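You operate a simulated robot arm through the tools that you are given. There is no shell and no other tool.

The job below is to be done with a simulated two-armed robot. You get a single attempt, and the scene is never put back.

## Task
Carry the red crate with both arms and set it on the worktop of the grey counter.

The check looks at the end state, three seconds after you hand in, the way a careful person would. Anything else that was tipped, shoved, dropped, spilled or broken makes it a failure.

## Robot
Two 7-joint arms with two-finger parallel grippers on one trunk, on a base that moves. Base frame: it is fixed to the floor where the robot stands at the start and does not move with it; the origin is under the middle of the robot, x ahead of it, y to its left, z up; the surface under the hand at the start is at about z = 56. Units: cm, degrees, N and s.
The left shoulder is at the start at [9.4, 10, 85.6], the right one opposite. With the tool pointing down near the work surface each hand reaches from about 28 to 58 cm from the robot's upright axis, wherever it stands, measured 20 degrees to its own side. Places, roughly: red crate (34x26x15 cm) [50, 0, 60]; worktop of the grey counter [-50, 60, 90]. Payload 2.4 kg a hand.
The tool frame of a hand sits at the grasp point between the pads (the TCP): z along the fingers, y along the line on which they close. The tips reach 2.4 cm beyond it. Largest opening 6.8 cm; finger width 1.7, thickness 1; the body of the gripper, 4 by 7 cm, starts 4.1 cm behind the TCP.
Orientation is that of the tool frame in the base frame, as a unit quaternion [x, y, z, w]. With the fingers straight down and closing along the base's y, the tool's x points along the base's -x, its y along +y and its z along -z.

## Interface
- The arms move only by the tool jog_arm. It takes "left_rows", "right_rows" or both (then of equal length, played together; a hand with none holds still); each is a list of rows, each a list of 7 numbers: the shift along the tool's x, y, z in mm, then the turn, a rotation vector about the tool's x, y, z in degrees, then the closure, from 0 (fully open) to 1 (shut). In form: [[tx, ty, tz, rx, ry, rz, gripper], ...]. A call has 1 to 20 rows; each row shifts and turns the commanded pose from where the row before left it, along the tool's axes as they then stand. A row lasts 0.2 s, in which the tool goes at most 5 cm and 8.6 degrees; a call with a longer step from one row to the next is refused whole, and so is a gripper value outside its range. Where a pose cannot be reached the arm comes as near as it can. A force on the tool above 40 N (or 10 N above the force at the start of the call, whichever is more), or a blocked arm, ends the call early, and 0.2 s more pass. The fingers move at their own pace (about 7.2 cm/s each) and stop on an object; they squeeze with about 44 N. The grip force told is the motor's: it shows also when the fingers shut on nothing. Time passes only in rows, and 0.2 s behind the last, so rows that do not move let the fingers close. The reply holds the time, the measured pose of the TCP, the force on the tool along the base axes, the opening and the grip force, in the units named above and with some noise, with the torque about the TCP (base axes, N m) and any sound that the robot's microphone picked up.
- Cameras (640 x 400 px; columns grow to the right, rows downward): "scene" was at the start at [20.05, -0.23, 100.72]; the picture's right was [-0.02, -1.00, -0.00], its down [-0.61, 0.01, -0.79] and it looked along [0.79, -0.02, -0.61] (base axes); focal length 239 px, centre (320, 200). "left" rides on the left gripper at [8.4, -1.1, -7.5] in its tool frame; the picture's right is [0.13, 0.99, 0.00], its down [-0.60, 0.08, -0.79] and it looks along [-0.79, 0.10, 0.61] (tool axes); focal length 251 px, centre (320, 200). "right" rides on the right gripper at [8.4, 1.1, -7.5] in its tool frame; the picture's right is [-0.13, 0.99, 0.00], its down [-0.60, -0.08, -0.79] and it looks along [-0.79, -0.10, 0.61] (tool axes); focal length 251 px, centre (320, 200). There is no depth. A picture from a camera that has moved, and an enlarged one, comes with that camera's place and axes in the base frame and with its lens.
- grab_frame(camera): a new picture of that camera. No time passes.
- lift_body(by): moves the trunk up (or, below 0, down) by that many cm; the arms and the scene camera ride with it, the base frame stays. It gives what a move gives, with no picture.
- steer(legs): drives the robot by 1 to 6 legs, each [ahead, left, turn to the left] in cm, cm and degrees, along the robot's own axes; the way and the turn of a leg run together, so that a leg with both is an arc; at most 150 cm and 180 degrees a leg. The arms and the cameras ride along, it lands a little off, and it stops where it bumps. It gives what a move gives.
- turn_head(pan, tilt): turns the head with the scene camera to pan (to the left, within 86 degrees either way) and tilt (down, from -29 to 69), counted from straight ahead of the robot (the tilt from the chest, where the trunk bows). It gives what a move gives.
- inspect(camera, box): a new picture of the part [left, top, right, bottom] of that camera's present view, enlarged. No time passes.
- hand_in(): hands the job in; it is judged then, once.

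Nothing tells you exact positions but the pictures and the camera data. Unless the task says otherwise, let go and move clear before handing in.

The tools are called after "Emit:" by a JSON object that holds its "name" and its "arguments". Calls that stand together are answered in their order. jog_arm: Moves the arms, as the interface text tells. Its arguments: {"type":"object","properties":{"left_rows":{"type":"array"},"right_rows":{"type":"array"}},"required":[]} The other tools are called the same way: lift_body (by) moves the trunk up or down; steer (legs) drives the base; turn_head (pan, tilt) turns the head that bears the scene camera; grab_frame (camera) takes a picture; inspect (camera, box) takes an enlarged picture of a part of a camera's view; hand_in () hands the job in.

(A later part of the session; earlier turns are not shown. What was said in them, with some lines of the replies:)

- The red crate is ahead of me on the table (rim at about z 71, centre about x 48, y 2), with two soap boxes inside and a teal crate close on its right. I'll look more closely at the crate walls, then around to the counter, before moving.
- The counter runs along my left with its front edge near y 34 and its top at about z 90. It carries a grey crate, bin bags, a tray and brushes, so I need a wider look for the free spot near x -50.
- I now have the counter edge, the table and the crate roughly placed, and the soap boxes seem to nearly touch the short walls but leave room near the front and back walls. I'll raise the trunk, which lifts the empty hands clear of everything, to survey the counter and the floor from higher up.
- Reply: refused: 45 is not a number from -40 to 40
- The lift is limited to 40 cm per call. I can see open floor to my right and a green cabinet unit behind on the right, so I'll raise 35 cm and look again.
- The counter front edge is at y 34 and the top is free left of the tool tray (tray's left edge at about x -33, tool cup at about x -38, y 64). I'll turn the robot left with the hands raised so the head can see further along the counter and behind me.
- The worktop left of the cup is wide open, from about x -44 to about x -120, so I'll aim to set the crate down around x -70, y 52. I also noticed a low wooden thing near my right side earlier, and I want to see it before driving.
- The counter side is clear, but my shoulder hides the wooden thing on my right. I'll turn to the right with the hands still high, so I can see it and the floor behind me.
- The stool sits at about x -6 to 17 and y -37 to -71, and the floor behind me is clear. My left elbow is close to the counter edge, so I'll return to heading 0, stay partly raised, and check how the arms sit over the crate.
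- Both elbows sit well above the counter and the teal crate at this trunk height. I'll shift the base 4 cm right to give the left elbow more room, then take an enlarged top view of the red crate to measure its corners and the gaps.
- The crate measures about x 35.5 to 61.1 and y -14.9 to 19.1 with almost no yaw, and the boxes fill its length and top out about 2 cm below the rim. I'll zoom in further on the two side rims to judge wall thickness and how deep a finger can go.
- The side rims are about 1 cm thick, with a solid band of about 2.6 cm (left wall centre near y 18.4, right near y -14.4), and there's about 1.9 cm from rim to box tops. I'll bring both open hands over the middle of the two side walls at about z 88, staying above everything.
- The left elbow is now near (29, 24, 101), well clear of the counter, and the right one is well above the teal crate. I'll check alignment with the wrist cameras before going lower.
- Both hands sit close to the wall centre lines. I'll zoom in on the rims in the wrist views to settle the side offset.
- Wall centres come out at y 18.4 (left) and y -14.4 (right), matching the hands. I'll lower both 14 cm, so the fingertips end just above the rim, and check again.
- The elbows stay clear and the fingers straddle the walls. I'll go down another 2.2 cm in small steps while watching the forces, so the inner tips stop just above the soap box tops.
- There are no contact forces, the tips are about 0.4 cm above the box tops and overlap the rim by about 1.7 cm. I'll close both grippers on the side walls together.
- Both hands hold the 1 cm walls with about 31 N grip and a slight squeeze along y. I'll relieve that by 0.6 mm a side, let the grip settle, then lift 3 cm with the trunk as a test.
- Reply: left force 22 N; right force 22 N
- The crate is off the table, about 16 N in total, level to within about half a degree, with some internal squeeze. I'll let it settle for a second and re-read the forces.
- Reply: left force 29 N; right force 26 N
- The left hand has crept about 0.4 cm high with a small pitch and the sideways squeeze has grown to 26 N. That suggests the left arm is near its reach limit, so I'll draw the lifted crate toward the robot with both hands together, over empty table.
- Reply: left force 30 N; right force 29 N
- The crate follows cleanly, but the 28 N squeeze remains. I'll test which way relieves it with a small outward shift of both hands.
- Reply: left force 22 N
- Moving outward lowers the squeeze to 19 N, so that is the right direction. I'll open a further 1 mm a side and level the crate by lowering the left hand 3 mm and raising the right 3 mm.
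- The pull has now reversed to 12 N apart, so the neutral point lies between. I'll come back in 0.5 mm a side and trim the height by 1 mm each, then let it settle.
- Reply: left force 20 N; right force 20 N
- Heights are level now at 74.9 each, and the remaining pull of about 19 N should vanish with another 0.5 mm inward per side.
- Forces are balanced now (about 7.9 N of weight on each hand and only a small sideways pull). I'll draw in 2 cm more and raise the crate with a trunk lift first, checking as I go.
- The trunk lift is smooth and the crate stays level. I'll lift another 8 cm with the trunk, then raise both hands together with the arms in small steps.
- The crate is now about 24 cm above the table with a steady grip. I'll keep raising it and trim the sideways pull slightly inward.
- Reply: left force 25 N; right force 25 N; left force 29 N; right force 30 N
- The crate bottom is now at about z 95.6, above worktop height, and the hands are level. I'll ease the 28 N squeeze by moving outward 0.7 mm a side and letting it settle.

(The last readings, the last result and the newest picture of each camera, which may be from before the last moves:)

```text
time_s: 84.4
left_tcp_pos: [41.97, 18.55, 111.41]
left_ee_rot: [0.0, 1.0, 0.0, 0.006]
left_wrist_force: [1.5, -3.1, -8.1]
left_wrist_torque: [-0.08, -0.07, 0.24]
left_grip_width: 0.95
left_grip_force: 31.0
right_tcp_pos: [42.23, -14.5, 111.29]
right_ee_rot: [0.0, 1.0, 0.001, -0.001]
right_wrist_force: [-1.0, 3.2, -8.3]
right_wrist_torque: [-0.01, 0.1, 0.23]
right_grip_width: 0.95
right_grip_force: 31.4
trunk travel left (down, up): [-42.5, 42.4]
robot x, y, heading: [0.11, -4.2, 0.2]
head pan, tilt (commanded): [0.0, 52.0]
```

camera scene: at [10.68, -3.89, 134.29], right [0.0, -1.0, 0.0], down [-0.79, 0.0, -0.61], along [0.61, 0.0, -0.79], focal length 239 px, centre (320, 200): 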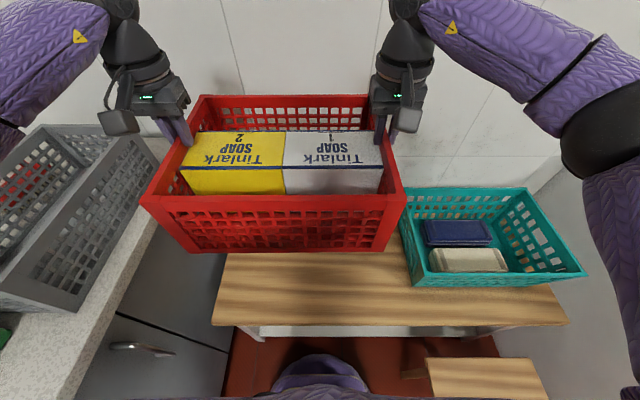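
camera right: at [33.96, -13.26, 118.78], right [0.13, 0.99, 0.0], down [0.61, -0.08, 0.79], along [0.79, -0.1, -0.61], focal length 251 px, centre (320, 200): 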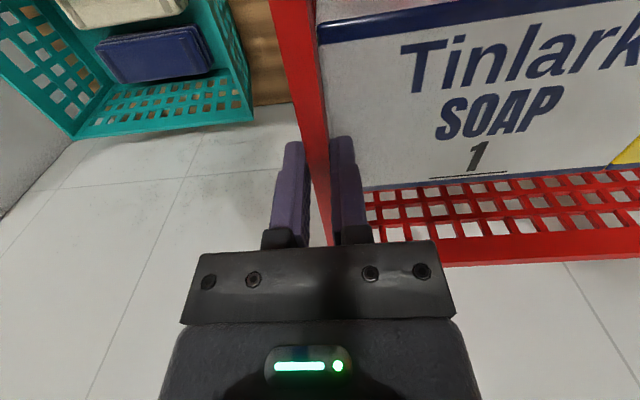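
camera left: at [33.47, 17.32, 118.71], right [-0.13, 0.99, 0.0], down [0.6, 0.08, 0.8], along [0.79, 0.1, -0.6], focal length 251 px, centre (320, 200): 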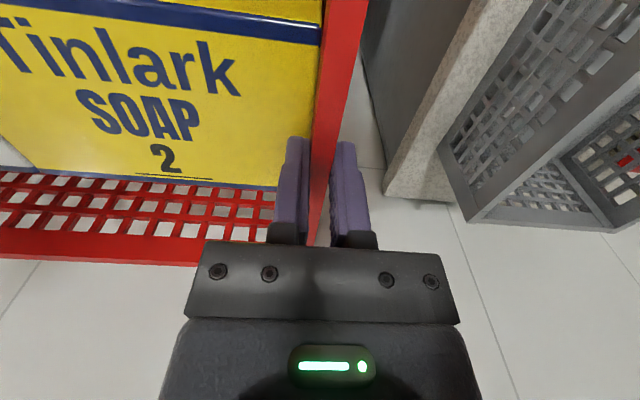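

Forces are now near neutral. I'll back straight away from the table in two stages with the crate held level, checking the grip after each.

Emit:
{"name": "steer", "arguments": {"legs": [[-25, 0, 0]]}}

Emit:
{"name": "grab_frame", "arguments": {"camera": "scene"}}

```text
time_s: 86.2
left_tcp_pos: [17.16, 18.73, 111.4]
left_ee_rot: [-0.003, 1.0, 0.0, 0.005]
left_wrist_force: [1.3, -19.5, -7.1]
left_wrist_torque: [-0.33, -0.04, 0.26]
left_grip_width: 0.95
left_grip_force: 30.6
right_tcp_pos: [17.76, -14.3, 111.51]
right_ee_rot: [-0.004, 1.0, 0.001, 0.0]
right_wrist_force: [-1.9, 19.2, -8.3]
right_wrist_torque: [0.26, 0.02, 0.2]
right_grip_width: 0.97
right_grip_force: 31.4
trunk travel left (down, up): [-42.5, 42.4]
robot x, y, heading: [-24.61, -3.99, 0.3]
head pan, tilt (commanded): [0.0, 52.0]
```

```text
taken
camera scene: at [-14.0, -3.9, 134.3], right [0.01, -1.0, 0.0], down [-0.79, -0.01, -0.62], along [0.62, 0.0, -0.79], focal length 239 px, centre (320, 200)
```

scene: 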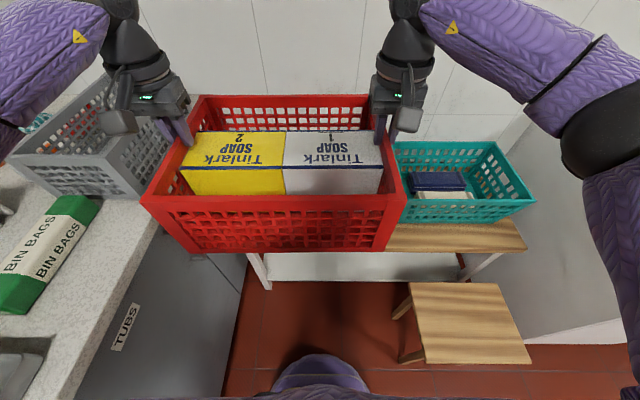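

The crate rides steadily and I'm clear of the table. I'll trim inward 0.4 mm a side and continue backing to about x -77.

Emit:
{"name": "jog_arm", "arguments": {"left_rows": [[0, -0.4, 0, 0, 0, 0, 1], [0, 0, 0, 0, 0, 0, 1], [0, 0, 0, 0, 0, 0, 1], [0, 0, 0, 0, 0, 0, 1]], "right_rows": [[0, 0.4, 0, 0, 0, 0, 1], [0, 0, 0, 0, 0, 0, 1], [0, 0, 0, 0, 0, 0, 1], [0, 0, 0, 0, 0, 0, 1]]}}

Emit:
{"name": "steer", "arguments": {"legs": [[-52, 0, 0]]}}

Emit:
{"name": "grab_frame", "arguments": {"camera": "scene"}}

```text
time_s: 87.2
left_tcp_pos: [17.31, 18.7, 111.34]
left_ee_rot: [-0.004, 1.0, 0.0, 0.004]
left_wrist_force: [1.9, 8.1, -8.3]
left_wrist_torque: [0.08, -0.02, 0.22]
left_grip_width: 0.99
left_grip_force: 31.3
right_tcp_pos: [17.78, -14.19, 111.43]
right_ee_rot: [-0.004, 1.0, 0.0, -0.001]
right_wrist_force: [-1.3, -8.9, -8.3]
right_wrist_torque: [-0.15, -0.06, 0.28]
right_grip_width: 0.95
right_grip_force: 31.0
trunk travel left (down, up): [-42.5, 42.4]
robot x, y, heading: [-24.51, -3.98, 0.3]
head pan, tilt (commanded): [0.0, 52.0]
```

```text
time_s: 90.2
left_tcp_pos: [-34.51, 18.33, 111.28]
left_ee_rot: [-0.003, 1.0, 0.0, 0.006]
left_wrist_force: [0.5, 23.8, -7.6]
left_wrist_torque: [0.33, 0.01, 0.24]
left_grip_width: 0.99
left_grip_force: 31.1
right_tcp_pos: [-33.96, -14.61, 111.39]
right_ee_rot: [-0.003, 1.0, 0.0, -0.001]
right_wrist_force: [-1.4, -24.1, -8.6]
right_wrist_torque: [-0.41, -0.03, 0.21]
right_grip_width: 0.96
right_grip_force: 31.3
trunk travel left (down, up): [-42.5, 42.4]
robot x, y, heading: [-76.36, -4.44, 0.2]
head pan, tilt (commanded): [0.0, 52.0]
```

```text
taken
camera scene: at [-65.73, -4.2, 134.3], right [0.0, -1.0, 0.0], down [-0.79, 0.0, -0.61], along [0.61, 0.0, -0.79], focal length 239 px, centre (320, 200)
```

scene: 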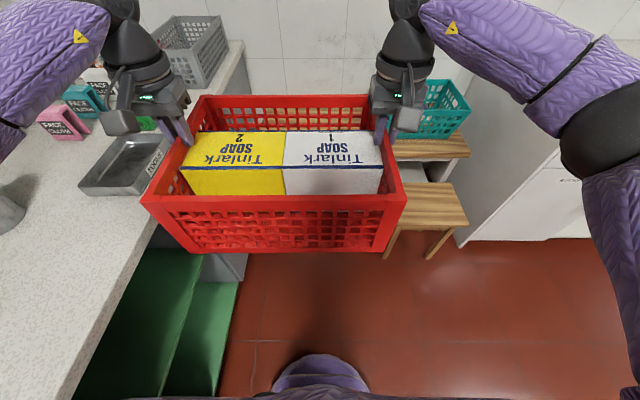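

I'm past the tray and cup, at about x -76, y -4. I'll trim outward slightly, shift right to give turning room, and turn left half way.

Emit:
{"name": "jog_arm", "arguments": {"left_rows": [[0, 0.25, 0, 0, 0, 0, 1], [0, 0, 0, 0, 0, 0, 1], [0, 0, 0, 0, 0, 0, 1], [0, 0, 0, 0, 0, 0, 1]], "right_rows": [[0, -0.25, 0, 0, 0, 0, 1], [0, 0, 0, 0, 0, 0, 1], [0, 0, 0, 0, 0, 0, 1], [0, 0, 0, 0, 0, 0, 1]]}}

Emit:
{"name": "steer", "arguments": {"legs": [[0, -15, 0], [0, 0, 45]]}}

Emit:
{"name": "grab_frame", "arguments": {"camera": "scene"}}

```text
time_s: 91.2
left_tcp_pos: [-34.44, 18.36, 111.19]
left_ee_rot: [-0.003, 1.0, -0.001, 0.004]
left_wrist_force: [1.2, -3.8, -7.4]
left_wrist_torque: [-0.17, -0.04, 0.26]
left_grip_width: 0.98
left_grip_force: 31.5
right_tcp_pos: [-33.98, -14.61, 111.29]
right_ee_rot: [-0.003, 1.0, 0.0, -0.001]
right_wrist_force: [-1.3, 3.4, -8.9]
right_wrist_torque: [-0.04, 0.06, 0.24]
right_grip_width: 0.94
right_grip_force: 30.6
trunk travel left (down, up): [-42.5, 42.4]
robot x, y, heading: [-76.2, -4.17, 0.3]
head pan, tilt (commanded): [0.0, 52.0]
```

```text
time_s: 94.6
left_tcp_pos: [-62.71, 26.4, 111.22]
left_ee_rot: [-0.385, 0.923, 0.001, 0.005]
left_wrist_force: [7.7, -5.3, -7.7]
left_wrist_torque: [-0.2, -0.19, 0.25]
left_grip_width: 0.97
left_grip_force: 31.8
right_tcp_pos: [-39.08, 3.36, 111.45]
right_ee_rot: [-0.385, 0.923, 0.0, 0.0]
right_wrist_force: [-7.6, 5.6, -8.7]
right_wrist_torque: [0.03, 0.06, 0.22]
right_grip_width: 0.99
right_grip_force: 31.1
trunk travel left (down, up): [-42.5, 42.4]
robot x, y, heading: [-75.77, -19.32, 45.2]
head pan, tilt (commanded): [0.0, 52.0]
```

```text
taken
camera scene: at [-68.74, -11.7, 134.3], right [0.71, -0.7, 0.0], down [-0.56, -0.56, -0.61], along [0.43, 0.44, -0.79], focal length 239 px, centre (320, 200)
```

scene: 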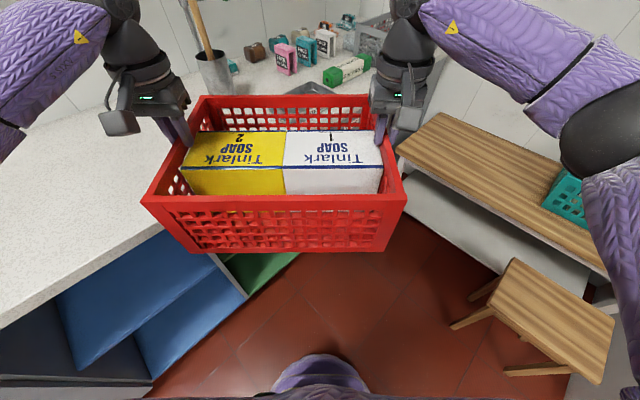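

The crate is steady and the swing path stays short of the cup and tray. I'll complete the turn to face the counter.

Emit:
{"name": "steer", "arguments": {"legs": [[0, 0, 44.8]]}}

Emit:
{"name": "grab_frame", "arguments": {"camera": "scene"}}

Emit:
{"name": "turn_head", "arguments": {"pan": 0, "tilt": 35}}

Emit:
{"name": "grab_frame", "arguments": {"camera": "scene"}}

```text
time_s: 97.1
left_tcp_pos: [-99.01, 22.52, 111.38]
left_ee_rot: [0.709, -0.705, -0.003, -0.003]
left_wrist_force: [2.4, 2.4, -6.6]
left_wrist_torque: [0.17, -0.15, 0.25]
left_grip_width: 0.97
left_grip_force: 31.0
right_tcp_pos: [-66.16, 23.13, 111.34]
right_ee_rot: [0.71, -0.705, 0.0, 0.001]
right_wrist_force: [-1.3, -1.3, -8.4]
right_wrist_torque: [-0.16, -0.03, 0.24]
right_grip_width: 0.99
right_grip_force: 30.9
trunk travel left (down, up): [-42.5, 42.4]
robot x, y, heading: [-76.14, -19.3, 90.3]
head pan, tilt (commanded): [0.0, 52.0]
```

```text
taken
camera scene: at [-76.18, -8.7, 134.3], right [1.0, 0.01, 0.0], down [0.0, -0.79, -0.61], along [0.0, 0.61, -0.79], focal length 239 px, centre (320, 200)
```

scene: 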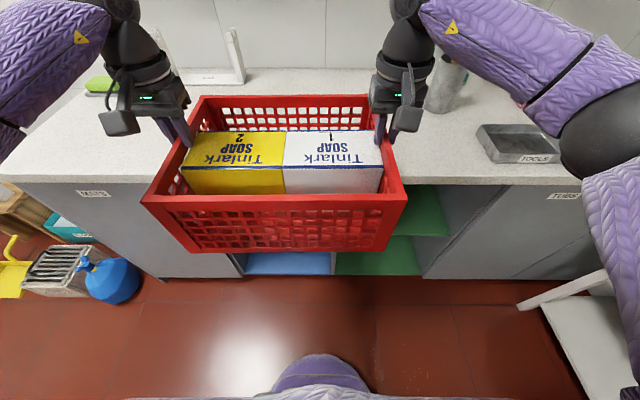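

```text
time_s: 97.9
left_tcp_pos: [-98.99, 22.65, 111.2]
left_ee_rot: [0.71, -0.705, -0.003, -0.003]
left_wrist_force: [0.6, 2.6, -7.2]
left_wrist_torque: [-0.08, -0.12, 0.26]
left_grip_width: 0.95
left_grip_force: 31.0
right_tcp_pos: [-66.09, 23.03, 111.45]
right_ee_rot: [0.709, -0.705, 0.0, 0.001]
right_wrist_force: [0.1, -1.7, -7.7]
right_wrist_torque: [0.09, -0.11, 0.28]
right_grip_width: 0.96
right_grip_force: 31.9
trunk travel left (down, up): [-42.5, 42.4]
robot x, y, heading: [-76.53, -19.32, 90.3]
head pan, tilt (commanded): [0.0, 35.0]
```

```text
taken
camera scene: at [-76.17, -7.4, 136.73], right [1.0, 0.01, 0.0], down [0.0, -0.58, -0.82], along [0.0, 0.82, -0.58], focal length 239 px, centre (320, 200)
```

scene: 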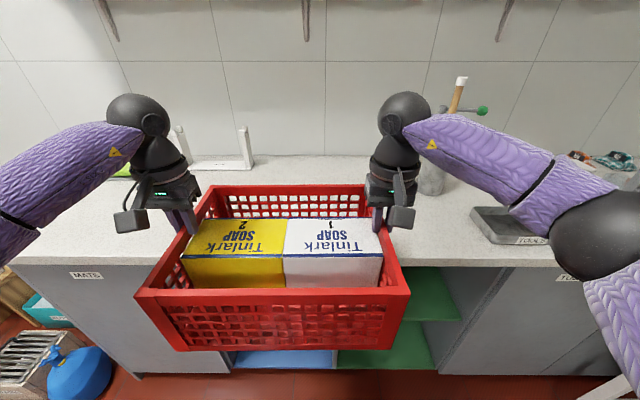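

The worktop in front of me is empty: the tool cup is at about x -38 and the white rack is far back at y 83. I'll drive ahead 27 cm so the crate centre comes to about y 50.

Emit:
{"name": "steer", "arguments": {"legs": [[20, 0, 0]]}}

Emit:
{"name": "grab_frame", "arguments": {"camera": "scene"}}

```text
time_s: 99.5
left_tcp_pos: [-99.04, 43.11, 111.21]
left_ee_rot: [0.708, -0.706, -0.003, -0.003]
left_wrist_force: [1.8, 1.5, -6.8]
left_wrist_torque: [0.19, -0.12, 0.22]
left_grip_width: 0.96
left_grip_force: 31.2
right_tcp_pos: [-66.02, 43.45, 111.29]
right_ee_rot: [0.708, -0.706, 0.001, 0.001]
right_wrist_force: [-1.1, -0.7, -9.6]
right_wrist_torque: [-0.14, -0.08, 0.25]
right_grip_width: 0.95
right_grip_force: 31.2
trunk travel left (down, up): [-42.5, 42.4]
robot x, y, heading: [-76.44, 0.94, 90.0]
head pan, tilt (commanded): [0.0, 35.0]
```

```text
taken
camera scene: at [-76.23, 12.91, 136.72], right [1.0, 0.0, 0.0], down [0.0, -0.58, -0.82], along [0.0, 0.82, -0.58], focal length 239 px, centre (320, 200)
```

scene: 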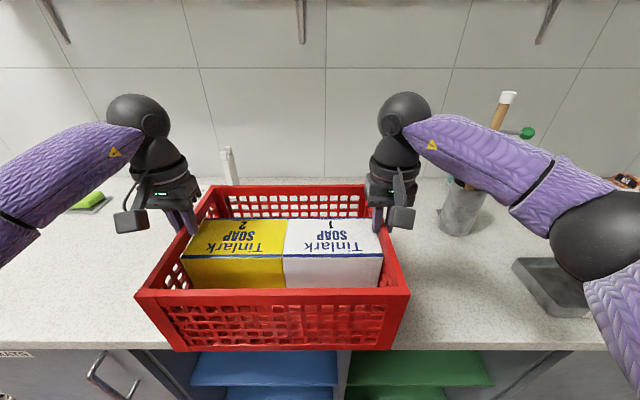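

The crate is over the worktop edge with the grip unchanged. I'll drive the last 7 cm slowly.

Emit:
{"name": "steer", "arguments": {"legs": [[7, 0, 0]]}}

Emit:
{"name": "turn_head", "arguments": {"pan": 0, "tilt": 55}}

Emit:
{"name": "grab_frame", "arguments": {"camera": "scene"}}

Emit:
{"name": "grab_frame", "arguments": {"camera": "left"}}

Emit:
{"name": "grab_frame", "arguments": {"camera": "right"}}

```text
time_s: 100.5
left_tcp_pos: [-98.93, 50.0, 111.24]
left_ee_rot: [0.708, -0.706, -0.004, -0.003]
left_wrist_force: [1.0, 1.4, -7.8]
left_wrist_torque: [0.0, -0.12, 0.25]
left_grip_width: 1.0
left_grip_force: 30.7
right_tcp_pos: [-66.04, 50.31, 111.34]
right_ee_rot: [0.708, -0.707, 0.002, 0.002]
right_wrist_force: [-2.6, -1.0, -8.4]
right_wrist_torque: [0.02, -0.06, 0.24]
right_grip_width: 0.98
right_grip_force: 31.0
trunk travel left (down, up): [-42.5, 42.4]
robot x, y, heading: [-76.19, 8.11, 90.2]
head pan, tilt (commanded): [0.0, 35.0]
```

```text
time_s: 101.3
left_tcp_pos: [-98.97, 49.91, 111.27]
left_ee_rot: [0.708, -0.706, -0.003, -0.003]
left_wrist_force: [0.9, 1.6, -7.5]
left_wrist_torque: [-0.07, -0.11, 0.21]
left_grip_width: 0.97
left_grip_force: 31.2
right_tcp_pos: [-66.09, 50.28, 111.28]
right_ee_rot: [0.709, -0.705, 0.001, 0.001]
right_wrist_force: [-1.5, -1.8, -8.4]
right_wrist_torque: [0.08, -0.08, 0.2]
right_grip_width: 0.96
right_grip_force: 31.8
trunk travel left (down, up): [-42.5, 42.4]
robot x, y, heading: [-76.72, 7.49, 90.2]
head pan, tilt (commanded): [0.0, 55.0]
```

```text
taken
camera scene: at [-76.25, 18.13, 133.92], right [1.0, 0.0, 0.0], down [0.0, -0.82, -0.57], along [0.0, 0.57, -0.82], focal length 239 px, centre (320, 200)
```

scene: 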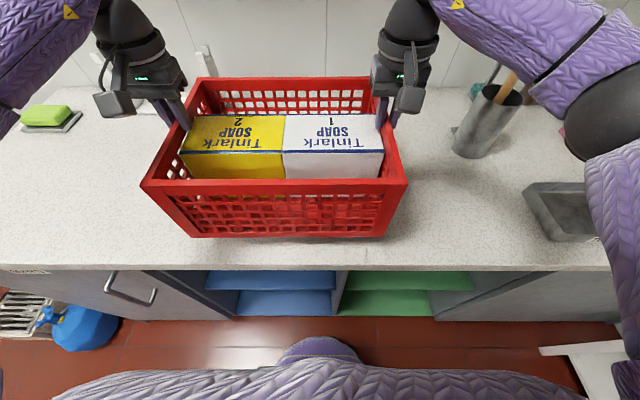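

```text
taken
camera left: at [-97.98, 41.31, 118.62], right [-0.99, -0.13, 0.0], down [-0.08, 0.6, 0.8], along [-0.11, 0.79, -0.6], focal length 251 px, centre (320, 200)
```

left: 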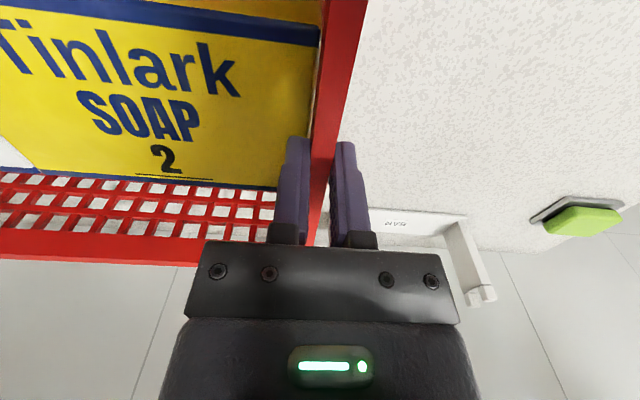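

```text
taken
camera right: at [-67.06, 41.93, 118.8], right [-0.99, 0.13, 0.0], down [0.08, 0.61, 0.79], along [0.1, 0.79, -0.61], focal length 251 px, centre (320, 200)
```

right: 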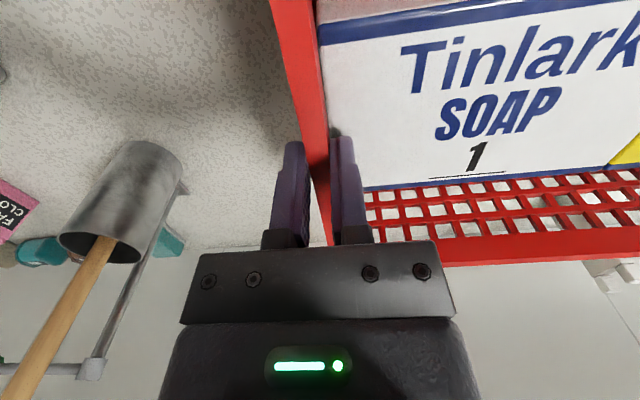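

The crate sits fully above the worktop (its near edge about 3.3 cm inside the front edge) with free space all round. I'll lower it 4.5 cm with the trunk, then feel for contact in small steps.

Emit:
{"name": "lift_body", "arguments": {"by": -4.5}}

Emit:
{"name": "grab_frame", "arguments": {"camera": "scene"}}

```text
time_s: 102.2
left_tcp_pos: [-98.99, 49.88, 106.82]
left_ee_rot: [0.708, -0.706, -0.003, -0.004]
left_wrist_force: [1.2, 0.8, -6.5]
left_wrist_torque: [0.08, -0.13, 0.22]
left_grip_width: 1.0
left_grip_force: 31.5
right_tcp_pos: [-66.11, 50.18, 106.86]
right_ee_rot: [0.709, -0.705, 0.001, 0.0]
right_wrist_force: [-1.7, -2.7, -8.5]
right_wrist_torque: [-0.08, -0.05, 0.19]
right_grip_width: 0.95
right_grip_force: 31.2
trunk travel left (down, up): [-38.0, 47.0]
robot x, y, heading: [-76.04, 7.81, 90.3]
head pan, tilt (commanded): [0.0, 55.0]
```

```text
taken
camera scene: at [-76.24, 18.71, 129.38], right [1.0, 0.0, 0.0], down [0.0, -0.82, -0.57], along [0.0, 0.57, -0.82], focal length 239 px, centre (320, 200)
```

scene: 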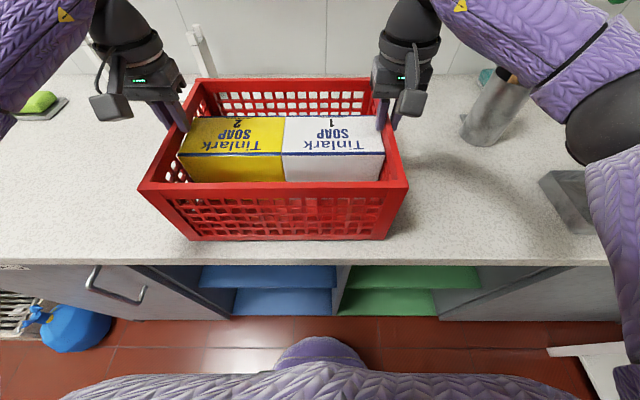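

No contact yet, with the bottom at an estimated z 91. I'll go down 9 mm in 1.5 mm steps, watching the vertical force.

Emit:
{"name": "jog_arm", "arguments": {"left_rows": [[0, 0, 1.5, 0, 0, 0, 1], [0, 0, 1.5, 0, 0, 0, 1], [0, 0, 1.5, 0, 0, 0, 1], [0, 0, 1.5, 0, 0, 0, 1], [0, 0, 1.5, 0, 0, 0, 1], [0, 0, 1.5, 0, 0, 0, 1]], "right_rows": [[0, 0, 1.5, 0, 0, 0, 1], [0, 0, 1.5, 0, 0, 0, 1], [0, 0, 1.5, 0, 0, 0, 1], [0, 0, 1.5, 0, 0, 0, 1], [0, 0, 1.5, 0, 0, 0, 1], [0, 0, 1.5, 0, 0, 0, 1]]}}

```text
time_s: 103.6
left_tcp_pos: [-99.03, 49.82, 105.9]
left_ee_rot: [0.708, -0.706, -0.004, -0.003]
left_wrist_force: [5.9, 4.6, 0.9]
left_wrist_torque: [-0.81, -0.18, 0.24]
left_grip_width: 0.97
left_grip_force: 31.4
right_tcp_pos: [-66.08, 50.28, 105.92]
right_ee_rot: [0.708, -0.706, 0.001, 0.001]
right_wrist_force: [-6.3, -2.6, -9.9]
right_wrist_torque: [0.15, 0.05, 0.21]
right_grip_width: 0.95
right_grip_force: 30.7
trunk travel left (down, up): [-38.0, 47.0]
robot x, y, heading: [-76.21, 7.92, 90.3]
head pan, tilt (commanded): [0.0, 55.0]
```

The left side has touched down while the right still carries about 10 N. I'll lower only the right hand in 1 mm steps until it unloads too.

Emit:
{"name": "jog_arm", "arguments": {"left_rows": [[0, 0, 0, 0, 0, 0, 1], [0, 0, 0, 0, 0, 0, 1], [0, 0, 0, 0, 0, 0, 1], [0, 0, 0, 0, 0, 0, 1]], "right_rows": [[0, 0, 1, 0, 0, 0, 1], [0, 0, 1, 0, 0, 0, 1], [0, 0, 1, 0, 0, 0, 1], [0, 0, 0, 0, 0, 0, 1]]}}

Emit:
{"name": "grab_frame", "arguments": {"camera": "scene"}}

```text
time_s: 104.6
left_tcp_pos: [-99.05, 49.78, 105.78]
left_ee_rot: [0.708, -0.706, -0.002, -0.003]
left_wrist_force: [17.0, 1.4, -10.6]
left_wrist_torque: [-0.74, -0.23, 0.35]
left_grip_width: 0.98
left_grip_force: 31.0
right_tcp_pos: [-66.04, 50.23, 105.88]
right_ee_rot: [0.709, -0.705, -0.002, -0.001]
right_wrist_force: [-13.1, 8.2, 28.7]
right_wrist_torque: [0.26, 0.22, 0.52]
right_grip_width: 0.98
right_grip_force: 30.6
trunk travel left (down, up): [-38.0, 47.0]
robot x, y, heading: [-76.34, 7.59, 90.4]
head pan, tilt (commanded): [0.0, 55.0]
```

```text
taken
camera scene: at [-76.26, 18.67, 129.41], right [1.0, 0.0, 0.0], down [0.0, -0.82, -0.57], along [0.0, 0.57, -0.82], focal length 239 px, centre (320, 200)
```

scene: 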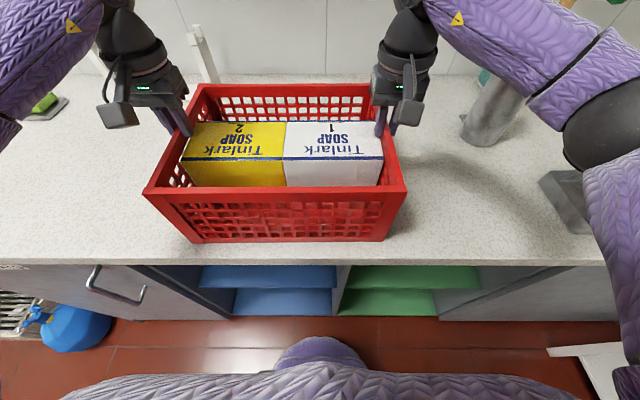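

The right side is now pressed down (29 N), so the crate rests on the worktop. I'll ease the right hand up 1.2 mm and let the left down a touch so both hands are about unloaded before release.

Emit:
{"name": "jog_arm", "arguments": {"left_rows": [[0, 0, 0, 0, 0, 0, 1], [0, 0, 0, 0, 0, 0, 1], [0, 0, 0, 0, 0, 0, 1]], "right_rows": [[0, 0, -1.2, 0, 0, 0, 1], [0, 0, 0, 0, 0, 0, 1], [0, 0, 0, 0, 0, 0, 1]]}}

```text
time_s: 105.4
left_tcp_pos: [-98.98, 49.9, 105.87]
left_ee_rot: [0.708, -0.706, -0.004, -0.004]
left_wrist_force: [20.7, -0.8, -9.8]
left_wrist_torque: [-0.57, -0.28, 0.24]
left_grip_width: 0.98
left_grip_force: 31.1
right_tcp_pos: [-65.99, 50.2, 105.87]
right_ee_rot: [0.709, -0.705, 0.001, 0.0]
right_wrist_force: [-18.2, 7.3, 16.6]
right_wrist_torque: [0.83, 0.32, 0.21]
right_grip_width: 0.95
right_grip_force: 31.0
trunk travel left (down, up): [-38.0, 47.0]
robot x, y, heading: [-76.59, 7.85, 90.2]
head pan, tilt (commanded): [0.0, 55.0]
```

The hands are pulling slightly apart and the left still carries some weight. I'll trim inward 0.4 mm, lower the left 1 mm and raise the right 0.5 mm.

Emit:
{"name": "jog_arm", "arguments": {"left_rows": [[0, -0.4, 1, 0, 0, 0, 1], [0, 0, 0, 0, 0, 0, 1], [0, 0, 0, 0, 0, 0, 1], [0, 0, 0, 0, 0, 0, 1]], "right_rows": [[0, 0.4, -0.5, 0, 0, 0, 1], [0, 0, 0, 0, 0, 0, 1], [0, 0, 0, 0, 0, 0, 1], [0, 0, 0, 0, 0, 0, 1]]}}

```text
time_s: 106.4
left_tcp_pos: [-99.02, 49.73, 105.9]
left_ee_rot: [0.709, -0.706, -0.004, -0.004]
left_wrist_force: [11.6, 2.1, 12.8]
left_wrist_torque: [-0.28, -0.31, 0.14]
left_grip_width: 0.98
left_grip_force: 31.6
right_tcp_pos: [-66.0, 50.08, 105.84]
right_ee_rot: [0.708, -0.706, 0.002, 0.002]
right_wrist_force: [-15.4, -0.8, -10.4]
right_wrist_torque: [-0.55, 0.1, 0.1]
right_grip_width: 0.98
right_grip_force: 31.6
trunk travel left (down, up): [-38.0, 47.0]
robot x, y, heading: [-76.47, 8.03, 90.1]
head pan, tilt (commanded): [0.0, 55.0]
```

The crate is essentially resting, and a 0.5 mm lowering of the right hand should seat that side as well before I open.

Emit:
{"name": "jog_arm", "arguments": {"left_rows": [[0, -0.2, 0, 0, 0, 0, 1], [0, 0, 0, 0, 0, 0, 1], [0, 0, 0, 0, 0, 0, 1]], "right_rows": [[0, 0.2, 0.6, 0, 0, 0, 1], [0, 0, 0, 0, 0, 0, 1], [0, 0, 0, 0, 0, 0, 1]]}}

Emit:
{"name": "inspect", "arguments": {"camera": "scene", "box": [120, 70, 440, 270]}}

```text
time_s: 107.2
left_tcp_pos: [-98.95, 49.72, 105.81]
left_ee_rot: [0.708, -0.706, -0.004, -0.005]
left_wrist_force: [4.1, 6.9, 15.9]
left_wrist_torque: [0.7, -0.15, 0.19]
left_grip_width: 0.98
left_grip_force: 31.1
right_tcp_pos: [-65.93, 50.11, 105.69]
right_ee_rot: [0.708, -0.706, 0.001, 0.0]
right_wrist_force: [-8.4, -3.8, -10.5]
right_wrist_torque: [-0.96, 0.09, 0.22]
right_grip_width: 0.98
right_grip_force: 30.9
trunk travel left (down, up): [-38.0, 47.0]
robot x, y, heading: [-76.46, 8.1, 90.4]
head pan, tilt (commanded): [0.0, 55.0]
```

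```text
2.00 times, centred on (280, 170) of scene
camera zoom: at [-76.21, 18.63, 129.4], right [1.0, 0.0, 0.0], down [0.0, -0.82, -0.57], along [0.0, 0.57, -0.82], focal length 479 px, centre (400, 260)
```

zoom: 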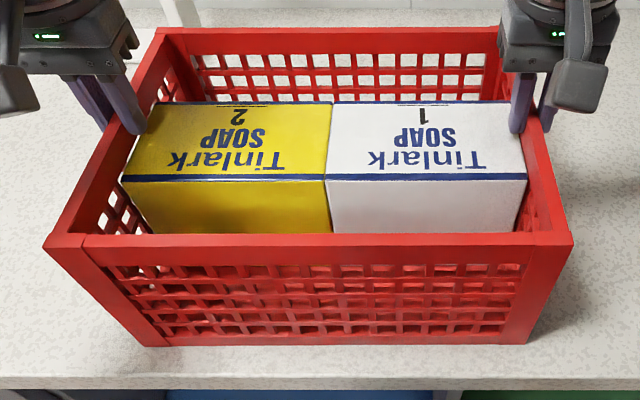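

The crate looks flat on the worktop. One more 0.6 mm on the right to take its load off.

Emit:
{"name": "jog_arm", "arguments": {"left_rows": [[0, 0, -0.2, 0, 0, 0, 1], [0, 0, 0, 0, 0, 0, 1], [0, 0, 0, 0, 0, 0, 1], [0, 0, 0, 0, 0, 0, 1]], "right_rows": [[0, 0.1, 0.6, 0, 0, 0, 1], [0, 0, 0, 0, 0, 0, 1], [0, 0, 0, 0, 0, 0, 1], [0, 0, 0, 0, 0, 0, 1]]}}

```text
time_s: 108.2
left_tcp_pos: [-98.95, 49.81, 105.81]
left_ee_rot: [0.708, -0.706, -0.004, -0.003]
left_wrist_force: [-8.8, 6.0, 20.5]
left_wrist_torque: [0.27, 0.12, 0.16]
left_grip_width: 0.95
left_grip_force: 31.0
right_tcp_pos: [-66.01, 50.13, 105.8]
right_ee_rot: [0.708, -0.707, 0.001, 0.0]
right_wrist_force: [4.3, -2.0, -10.3]
right_wrist_torque: [0.13, -0.05, 0.24]
right_grip_width: 0.97
right_grip_force: 31.4
trunk travel left (down, up): [-38.0, 47.0]
robot x, y, heading: [-76.37, 7.84, 90.4]
head pan, tilt (commanded): [0.0, 55.0]
```

The left hand is now pressing down while the right still holds about 10 N. I'll ease the left up 0.6 mm and the right down 0.8 mm.

Emit:
{"name": "jog_arm", "arguments": {"left_rows": [[0, 0, -0.6, 0, 0, 0, 1], [0, 0, 0, 0, 0, 0, 1], [0, 0, 0, 0, 0, 0, 1]], "right_rows": [[0, 0, 0.8, 0, 0, 0, 1], [0, 0, 0, 0, 0, 0, 1], [0, 0, 0, 0, 0, 0, 1]]}}

```text
time_s: 109.0
left_tcp_pos: [-98.99, 49.76, 105.8]
left_ee_rot: [0.709, -0.706, -0.003, -0.002]
left_wrist_force: [-12.2, 6.6, 0.5]
left_wrist_torque: [0.42, 0.19, 0.17]
left_grip_width: 0.99
left_grip_force: 30.7
right_tcp_pos: [-65.95, 50.16, 105.78]
right_ee_rot: [0.707, -0.707, 0.001, 0.0]
right_wrist_force: [16.1, -0.1, 14.3]
right_wrist_torque: [-0.4, -0.29, 0.23]
right_grip_width: 0.97
right_grip_force: 31.3
trunk travel left (down, up): [-38.0, 47.0]
robot x, y, heading: [-76.65, 7.91, 89.9]
head pan, tilt (commanded): [0.0, 55.0]
```

Both hands are now unloaded and the crate is firmly on the worktop. I'll open both grippers gently, only as wide as needed, and look.

Emit:
{"name": "jog_arm", "arguments": {"left_rows": [[0, 0, 0, 0, 0, 0, 0.75], [0, 0, 0, 0, 0, 0, 0.6], [0, 0, 0, 0, 0, 0, 0.5], [0, 0, 0, 0, 0, 0, 0.5], [0, 0, 0, 0, 0, 0, 0.5]], "right_rows": [[0, 0, 0, 0, 0, 0, 0.75], [0, 0, 0, 0, 0, 0, 0.6], [0, 0, 0, 0, 0, 0, 0.5], [0, 0, 0, 0, 0, 0, 0.5], [0, 0, 0, 0, 0, 0, 0.5]]}}

Emit:
{"name": "grab_frame", "arguments": {"camera": "left"}}

Emit:
{"name": "grab_frame", "arguments": {"camera": "right"}}

Emit:
{"name": "grab_frame", "arguments": {"camera": "scene"}}

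```text
time_s: 110.2
left_tcp_pos: [-98.94, 49.81, 105.87]
left_ee_rot: [0.709, -0.705, -0.003, -0.004]
left_wrist_force: [0.4, -0.1, -0.2]
left_wrist_torque: [-0.02, 0.02, 0.02]
left_grip_width: 3.41
left_grip_force: 0.1
right_tcp_pos: [-66.03, 50.25, 105.69]
right_ee_rot: [0.708, -0.706, 0.0, 0.0]
right_wrist_force: [-0.1, 0.2, -0.5]
right_wrist_torque: [0.01, 0.04, -0.03]
right_grip_width: 3.4
right_grip_force: 0.0
trunk travel left (down, up): [-38.0, 47.0]
robot x, y, heading: [-76.41, 8.08, 90.2]
head pan, tilt (commanded): [0.0, 55.0]
```

```text
taken
camera left: at [-97.91, 41.22, 113.25], right [-0.99, -0.13, 0.0], down [-0.08, 0.6, 0.8], along [-0.11, 0.79, -0.6], focal length 251 px, centre (320, 200)
```

left: 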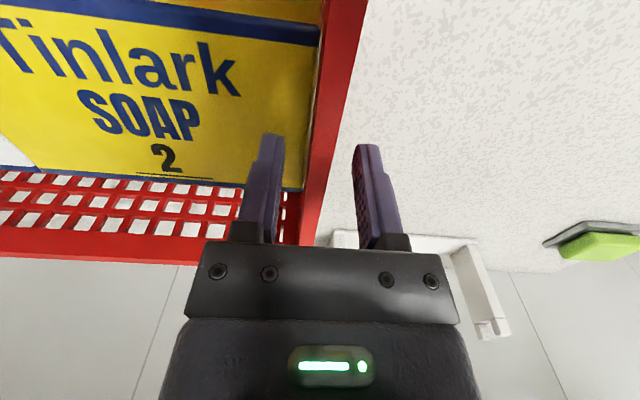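

```text
taken
camera right: at [-67.08, 41.76, 113.13], right [-0.99, 0.13, 0.0], down [0.08, 0.61, 0.79], along [0.1, 0.79, -0.61], focal length 251 px, centre (320, 200)
```

right: 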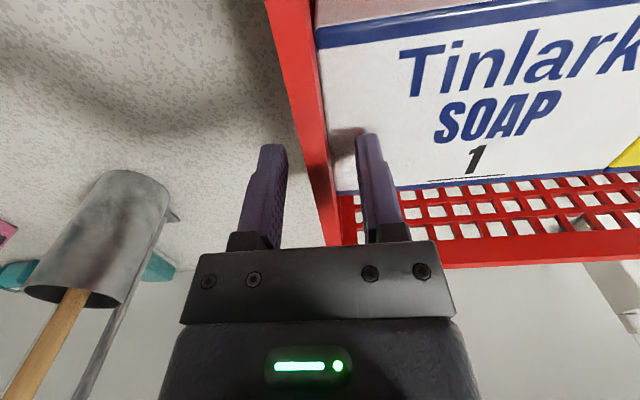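

```text
taken
camera scene: at [-76.23, 18.63, 129.39], right [1.0, 0.0, 0.0], down [0.0, -0.82, -0.57], along [0.0, 0.57, -0.82], focal length 239 px, centre (320, 200)
```

scene: 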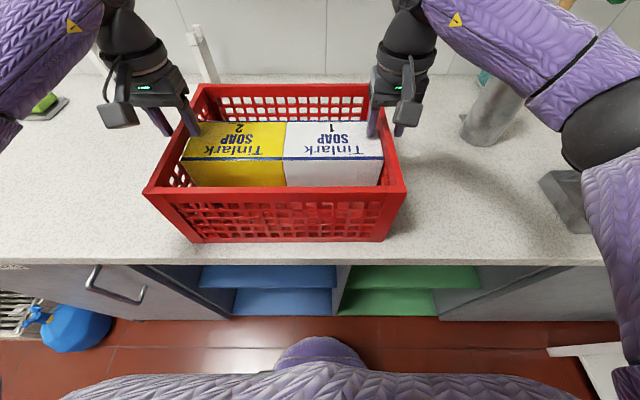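

Both hands are free with zero force and the crate hasn't moved. I'll raise the trunk straight up 12 cm to clear the rim and the boxes.

Emit:
{"name": "lift_body", "arguments": {"by": 3}}

Emit:
{"name": "lift_body", "arguments": {"by": 10}}

Emit:
{"name": "grab_frame", "arguments": {"camera": "scene"}}

```text
time_s: 111.0
left_tcp_pos: [-98.97, 49.8, 108.91]
left_ee_rot: [0.708, -0.706, -0.004, -0.005]
left_wrist_force: [0.8, -0.5, -0.8]
left_wrist_torque: [-0.02, 0.02, -0.01]
left_grip_width: 3.41
left_grip_force: 0.0
right_tcp_pos: [-66.04, 50.18, 108.79]
right_ee_rot: [0.708, -0.706, 0.001, 0.001]
right_wrist_force: [0.7, 0.4, -0.2]
right_wrist_torque: [-0.01, -0.02, 0.0]
right_grip_width: 3.4
right_grip_force: 0.0
trunk travel left (down, up): [-41.0, 44.0]
robot x, y, heading: [-76.53, 7.94, 90.3]
head pan, tilt (commanded): [0.0, 55.0]
```

```text
time_s: 112.3
left_tcp_pos: [-99.03, 49.71, 118.87]
left_ee_rot: [0.708, -0.706, -0.004, -0.004]
left_wrist_force: [-0.9, 0.3, -0.6]
left_wrist_torque: [-0.01, -0.01, -0.01]
left_grip_width: 3.39
left_grip_force: 0.1
right_tcp_pos: [-66.06, 50.14, 118.68]
right_ee_rot: [0.709, -0.706, 0.001, 0.0]
right_wrist_force: [0.3, -1.0, -0.2]
right_wrist_torque: [0.01, -0.01, 0.01]
right_grip_width: 3.38
right_grip_force: 0.0
trunk travel left (down, up): [-51.0, 34.0]
robot x, y, heading: [-76.66, 7.97, 90.2]
head pan, tilt (commanded): [0.0, 55.0]
```

```text
taken
camera scene: at [-76.23, 17.15, 142.46], right [1.0, 0.0, 0.0], down [0.0, -0.82, -0.57], along [0.0, 0.57, -0.82], focal length 239 px, centre (320, 200)
```

scene: 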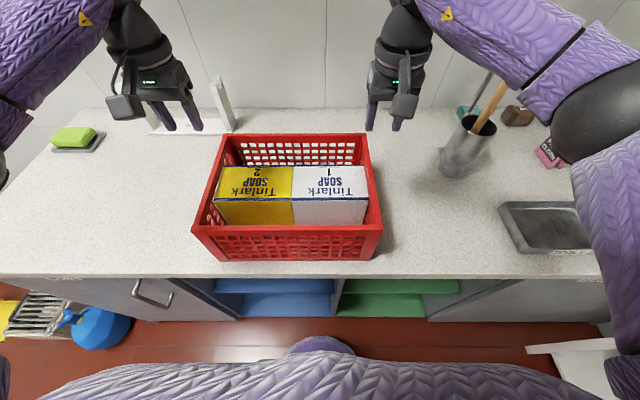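

The crate stands flat on the worktop with both soap boxes inside, and the hands are well above it. I'll back away 35 cm over clear floor and take a final look.

Emit:
{"name": "steer", "arguments": {"legs": [[-35, 0, 0]]}}

Emit:
{"name": "turn_head", "arguments": {"pan": 0, "tilt": 35}}

Emit:
{"name": "grab_frame", "arguments": {"camera": "scene"}}

Emit:
{"name": "turn_head", "arguments": {"pan": -55, "tilt": 30}}

Emit:
{"name": "grab_frame", "arguments": {"camera": "scene"}}

```text
time_s: 114.5
left_tcp_pos: [-98.92, 14.88, 118.96]
left_ee_rot: [0.708, -0.706, -0.003, -0.004]
left_wrist_force: [-0.6, -0.1, -1.2]
left_wrist_torque: [-0.01, -0.04, 0.02]
left_grip_width: 3.38
left_grip_force: 0.1
right_tcp_pos: [-66.01, 15.25, 118.73]
right_ee_rot: [0.71, -0.704, 0.0, 0.0]
right_wrist_force: [-0.5, 0.3, -0.2]
right_wrist_torque: [0.02, 0.0, -0.04]
right_grip_width: 3.39
right_grip_force: 0.1
trunk travel left (down, up): [-51.0, 34.0]
robot x, y, heading: [-76.35, -26.91, 90.3]
head pan, tilt (commanded): [0.0, 55.0]
```

```text
time_s: 115.4
left_tcp_pos: [-98.92, 14.95, 118.93]
left_ee_rot: [0.709, -0.705, -0.003, -0.004]
left_wrist_force: [0.7, -0.1, 0.1]
left_wrist_torque: [-0.02, -0.02, -0.01]
left_grip_width: 3.4
left_grip_force: 0.1
right_tcp_pos: [-66.13, 15.3, 118.73]
right_ee_rot: [0.709, -0.705, 0.001, 0.002]
right_wrist_force: [0.4, -0.3, 0.3]
right_wrist_torque: [-0.01, 0.03, 0.0]
right_grip_width: 3.4
right_grip_force: 0.1
trunk travel left (down, up): [-51.0, 34.0]
robot x, y, heading: [-76.21, -26.95, 90.0]
head pan, tilt (commanded): [0.0, 35.0]
```

```text
taken
camera scene: at [-76.11, -16.11, 145.28], right [1.0, 0.0, 0.0], down [0.0, -0.57, -0.82], along [0.0, 0.82, -0.57], focal length 239 px, centre (320, 200)
```

scene: 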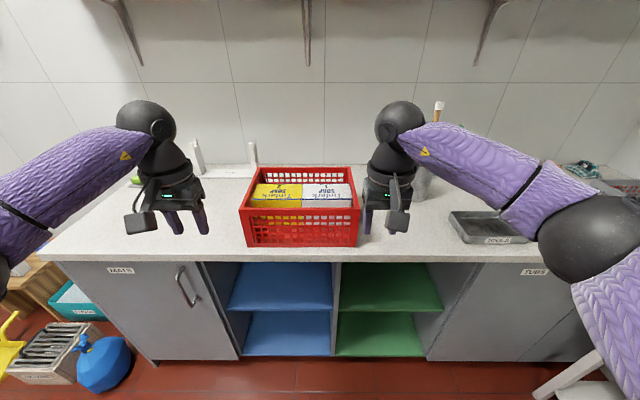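

```text
time_s: 116.6
left_tcp_pos: [-98.83, 15.02, 118.83]
left_ee_rot: [0.708, -0.706, -0.003, -0.005]
left_wrist_force: [-0.2, -0.2, -0.1]
left_wrist_torque: [0.0, 0.02, -0.02]
left_grip_width: 3.42
left_grip_force: 0.1
right_tcp_pos: [-66.17, 15.38, 118.68]
right_ee_rot: [0.709, -0.705, 0.001, 0.001]
right_wrist_force: [0.0, 0.6, -0.4]
right_wrist_torque: [-0.02, 0.0, 0.0]
right_grip_width: 3.39
right_grip_force: 0.1
trunk travel left (down, up): [-51.0, 34.0]
robot x, y, heading: [-76.55, -26.94, 90.3]
head pan, tilt (commanded): [-55.0, 30.0]
```

```text
taken
camera scene: at [-68.69, -19.68, 146.07], right [0.58, -0.82, 0.0], down [-0.41, -0.29, -0.87], along [0.71, 0.5, -0.5], focal length 239 px, centre (320, 200)
```

scene: 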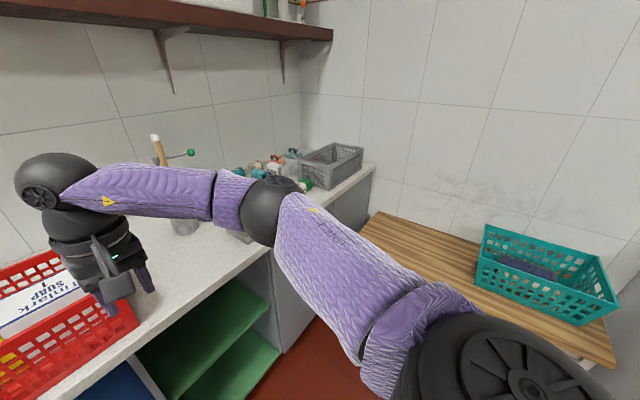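

The red crate rests level on the worktop near x -82, y 50, with both soap boxes in it. The teal crate, tray, cup and other things I can see are where they were, and the hands are open and clear, so I'll hand in.

Emit:
{"name": "hand_in", "arguments": {}}

```text
The job is handed in.
```

The red crate is on the grey counter's worktop, carried there with both arms. It sits level at about x -82, y 50, with its near edge roughly 3 cm in from the front, and both soap boxes are still inside.

I saw nothing else moved: the teal crate, tool tray, cup and the other things in view on the counter were where they had been. Both grippers let go cleanly, and I backed the robot about 35 cm clear before handing in. I haven't seen the result of the check.
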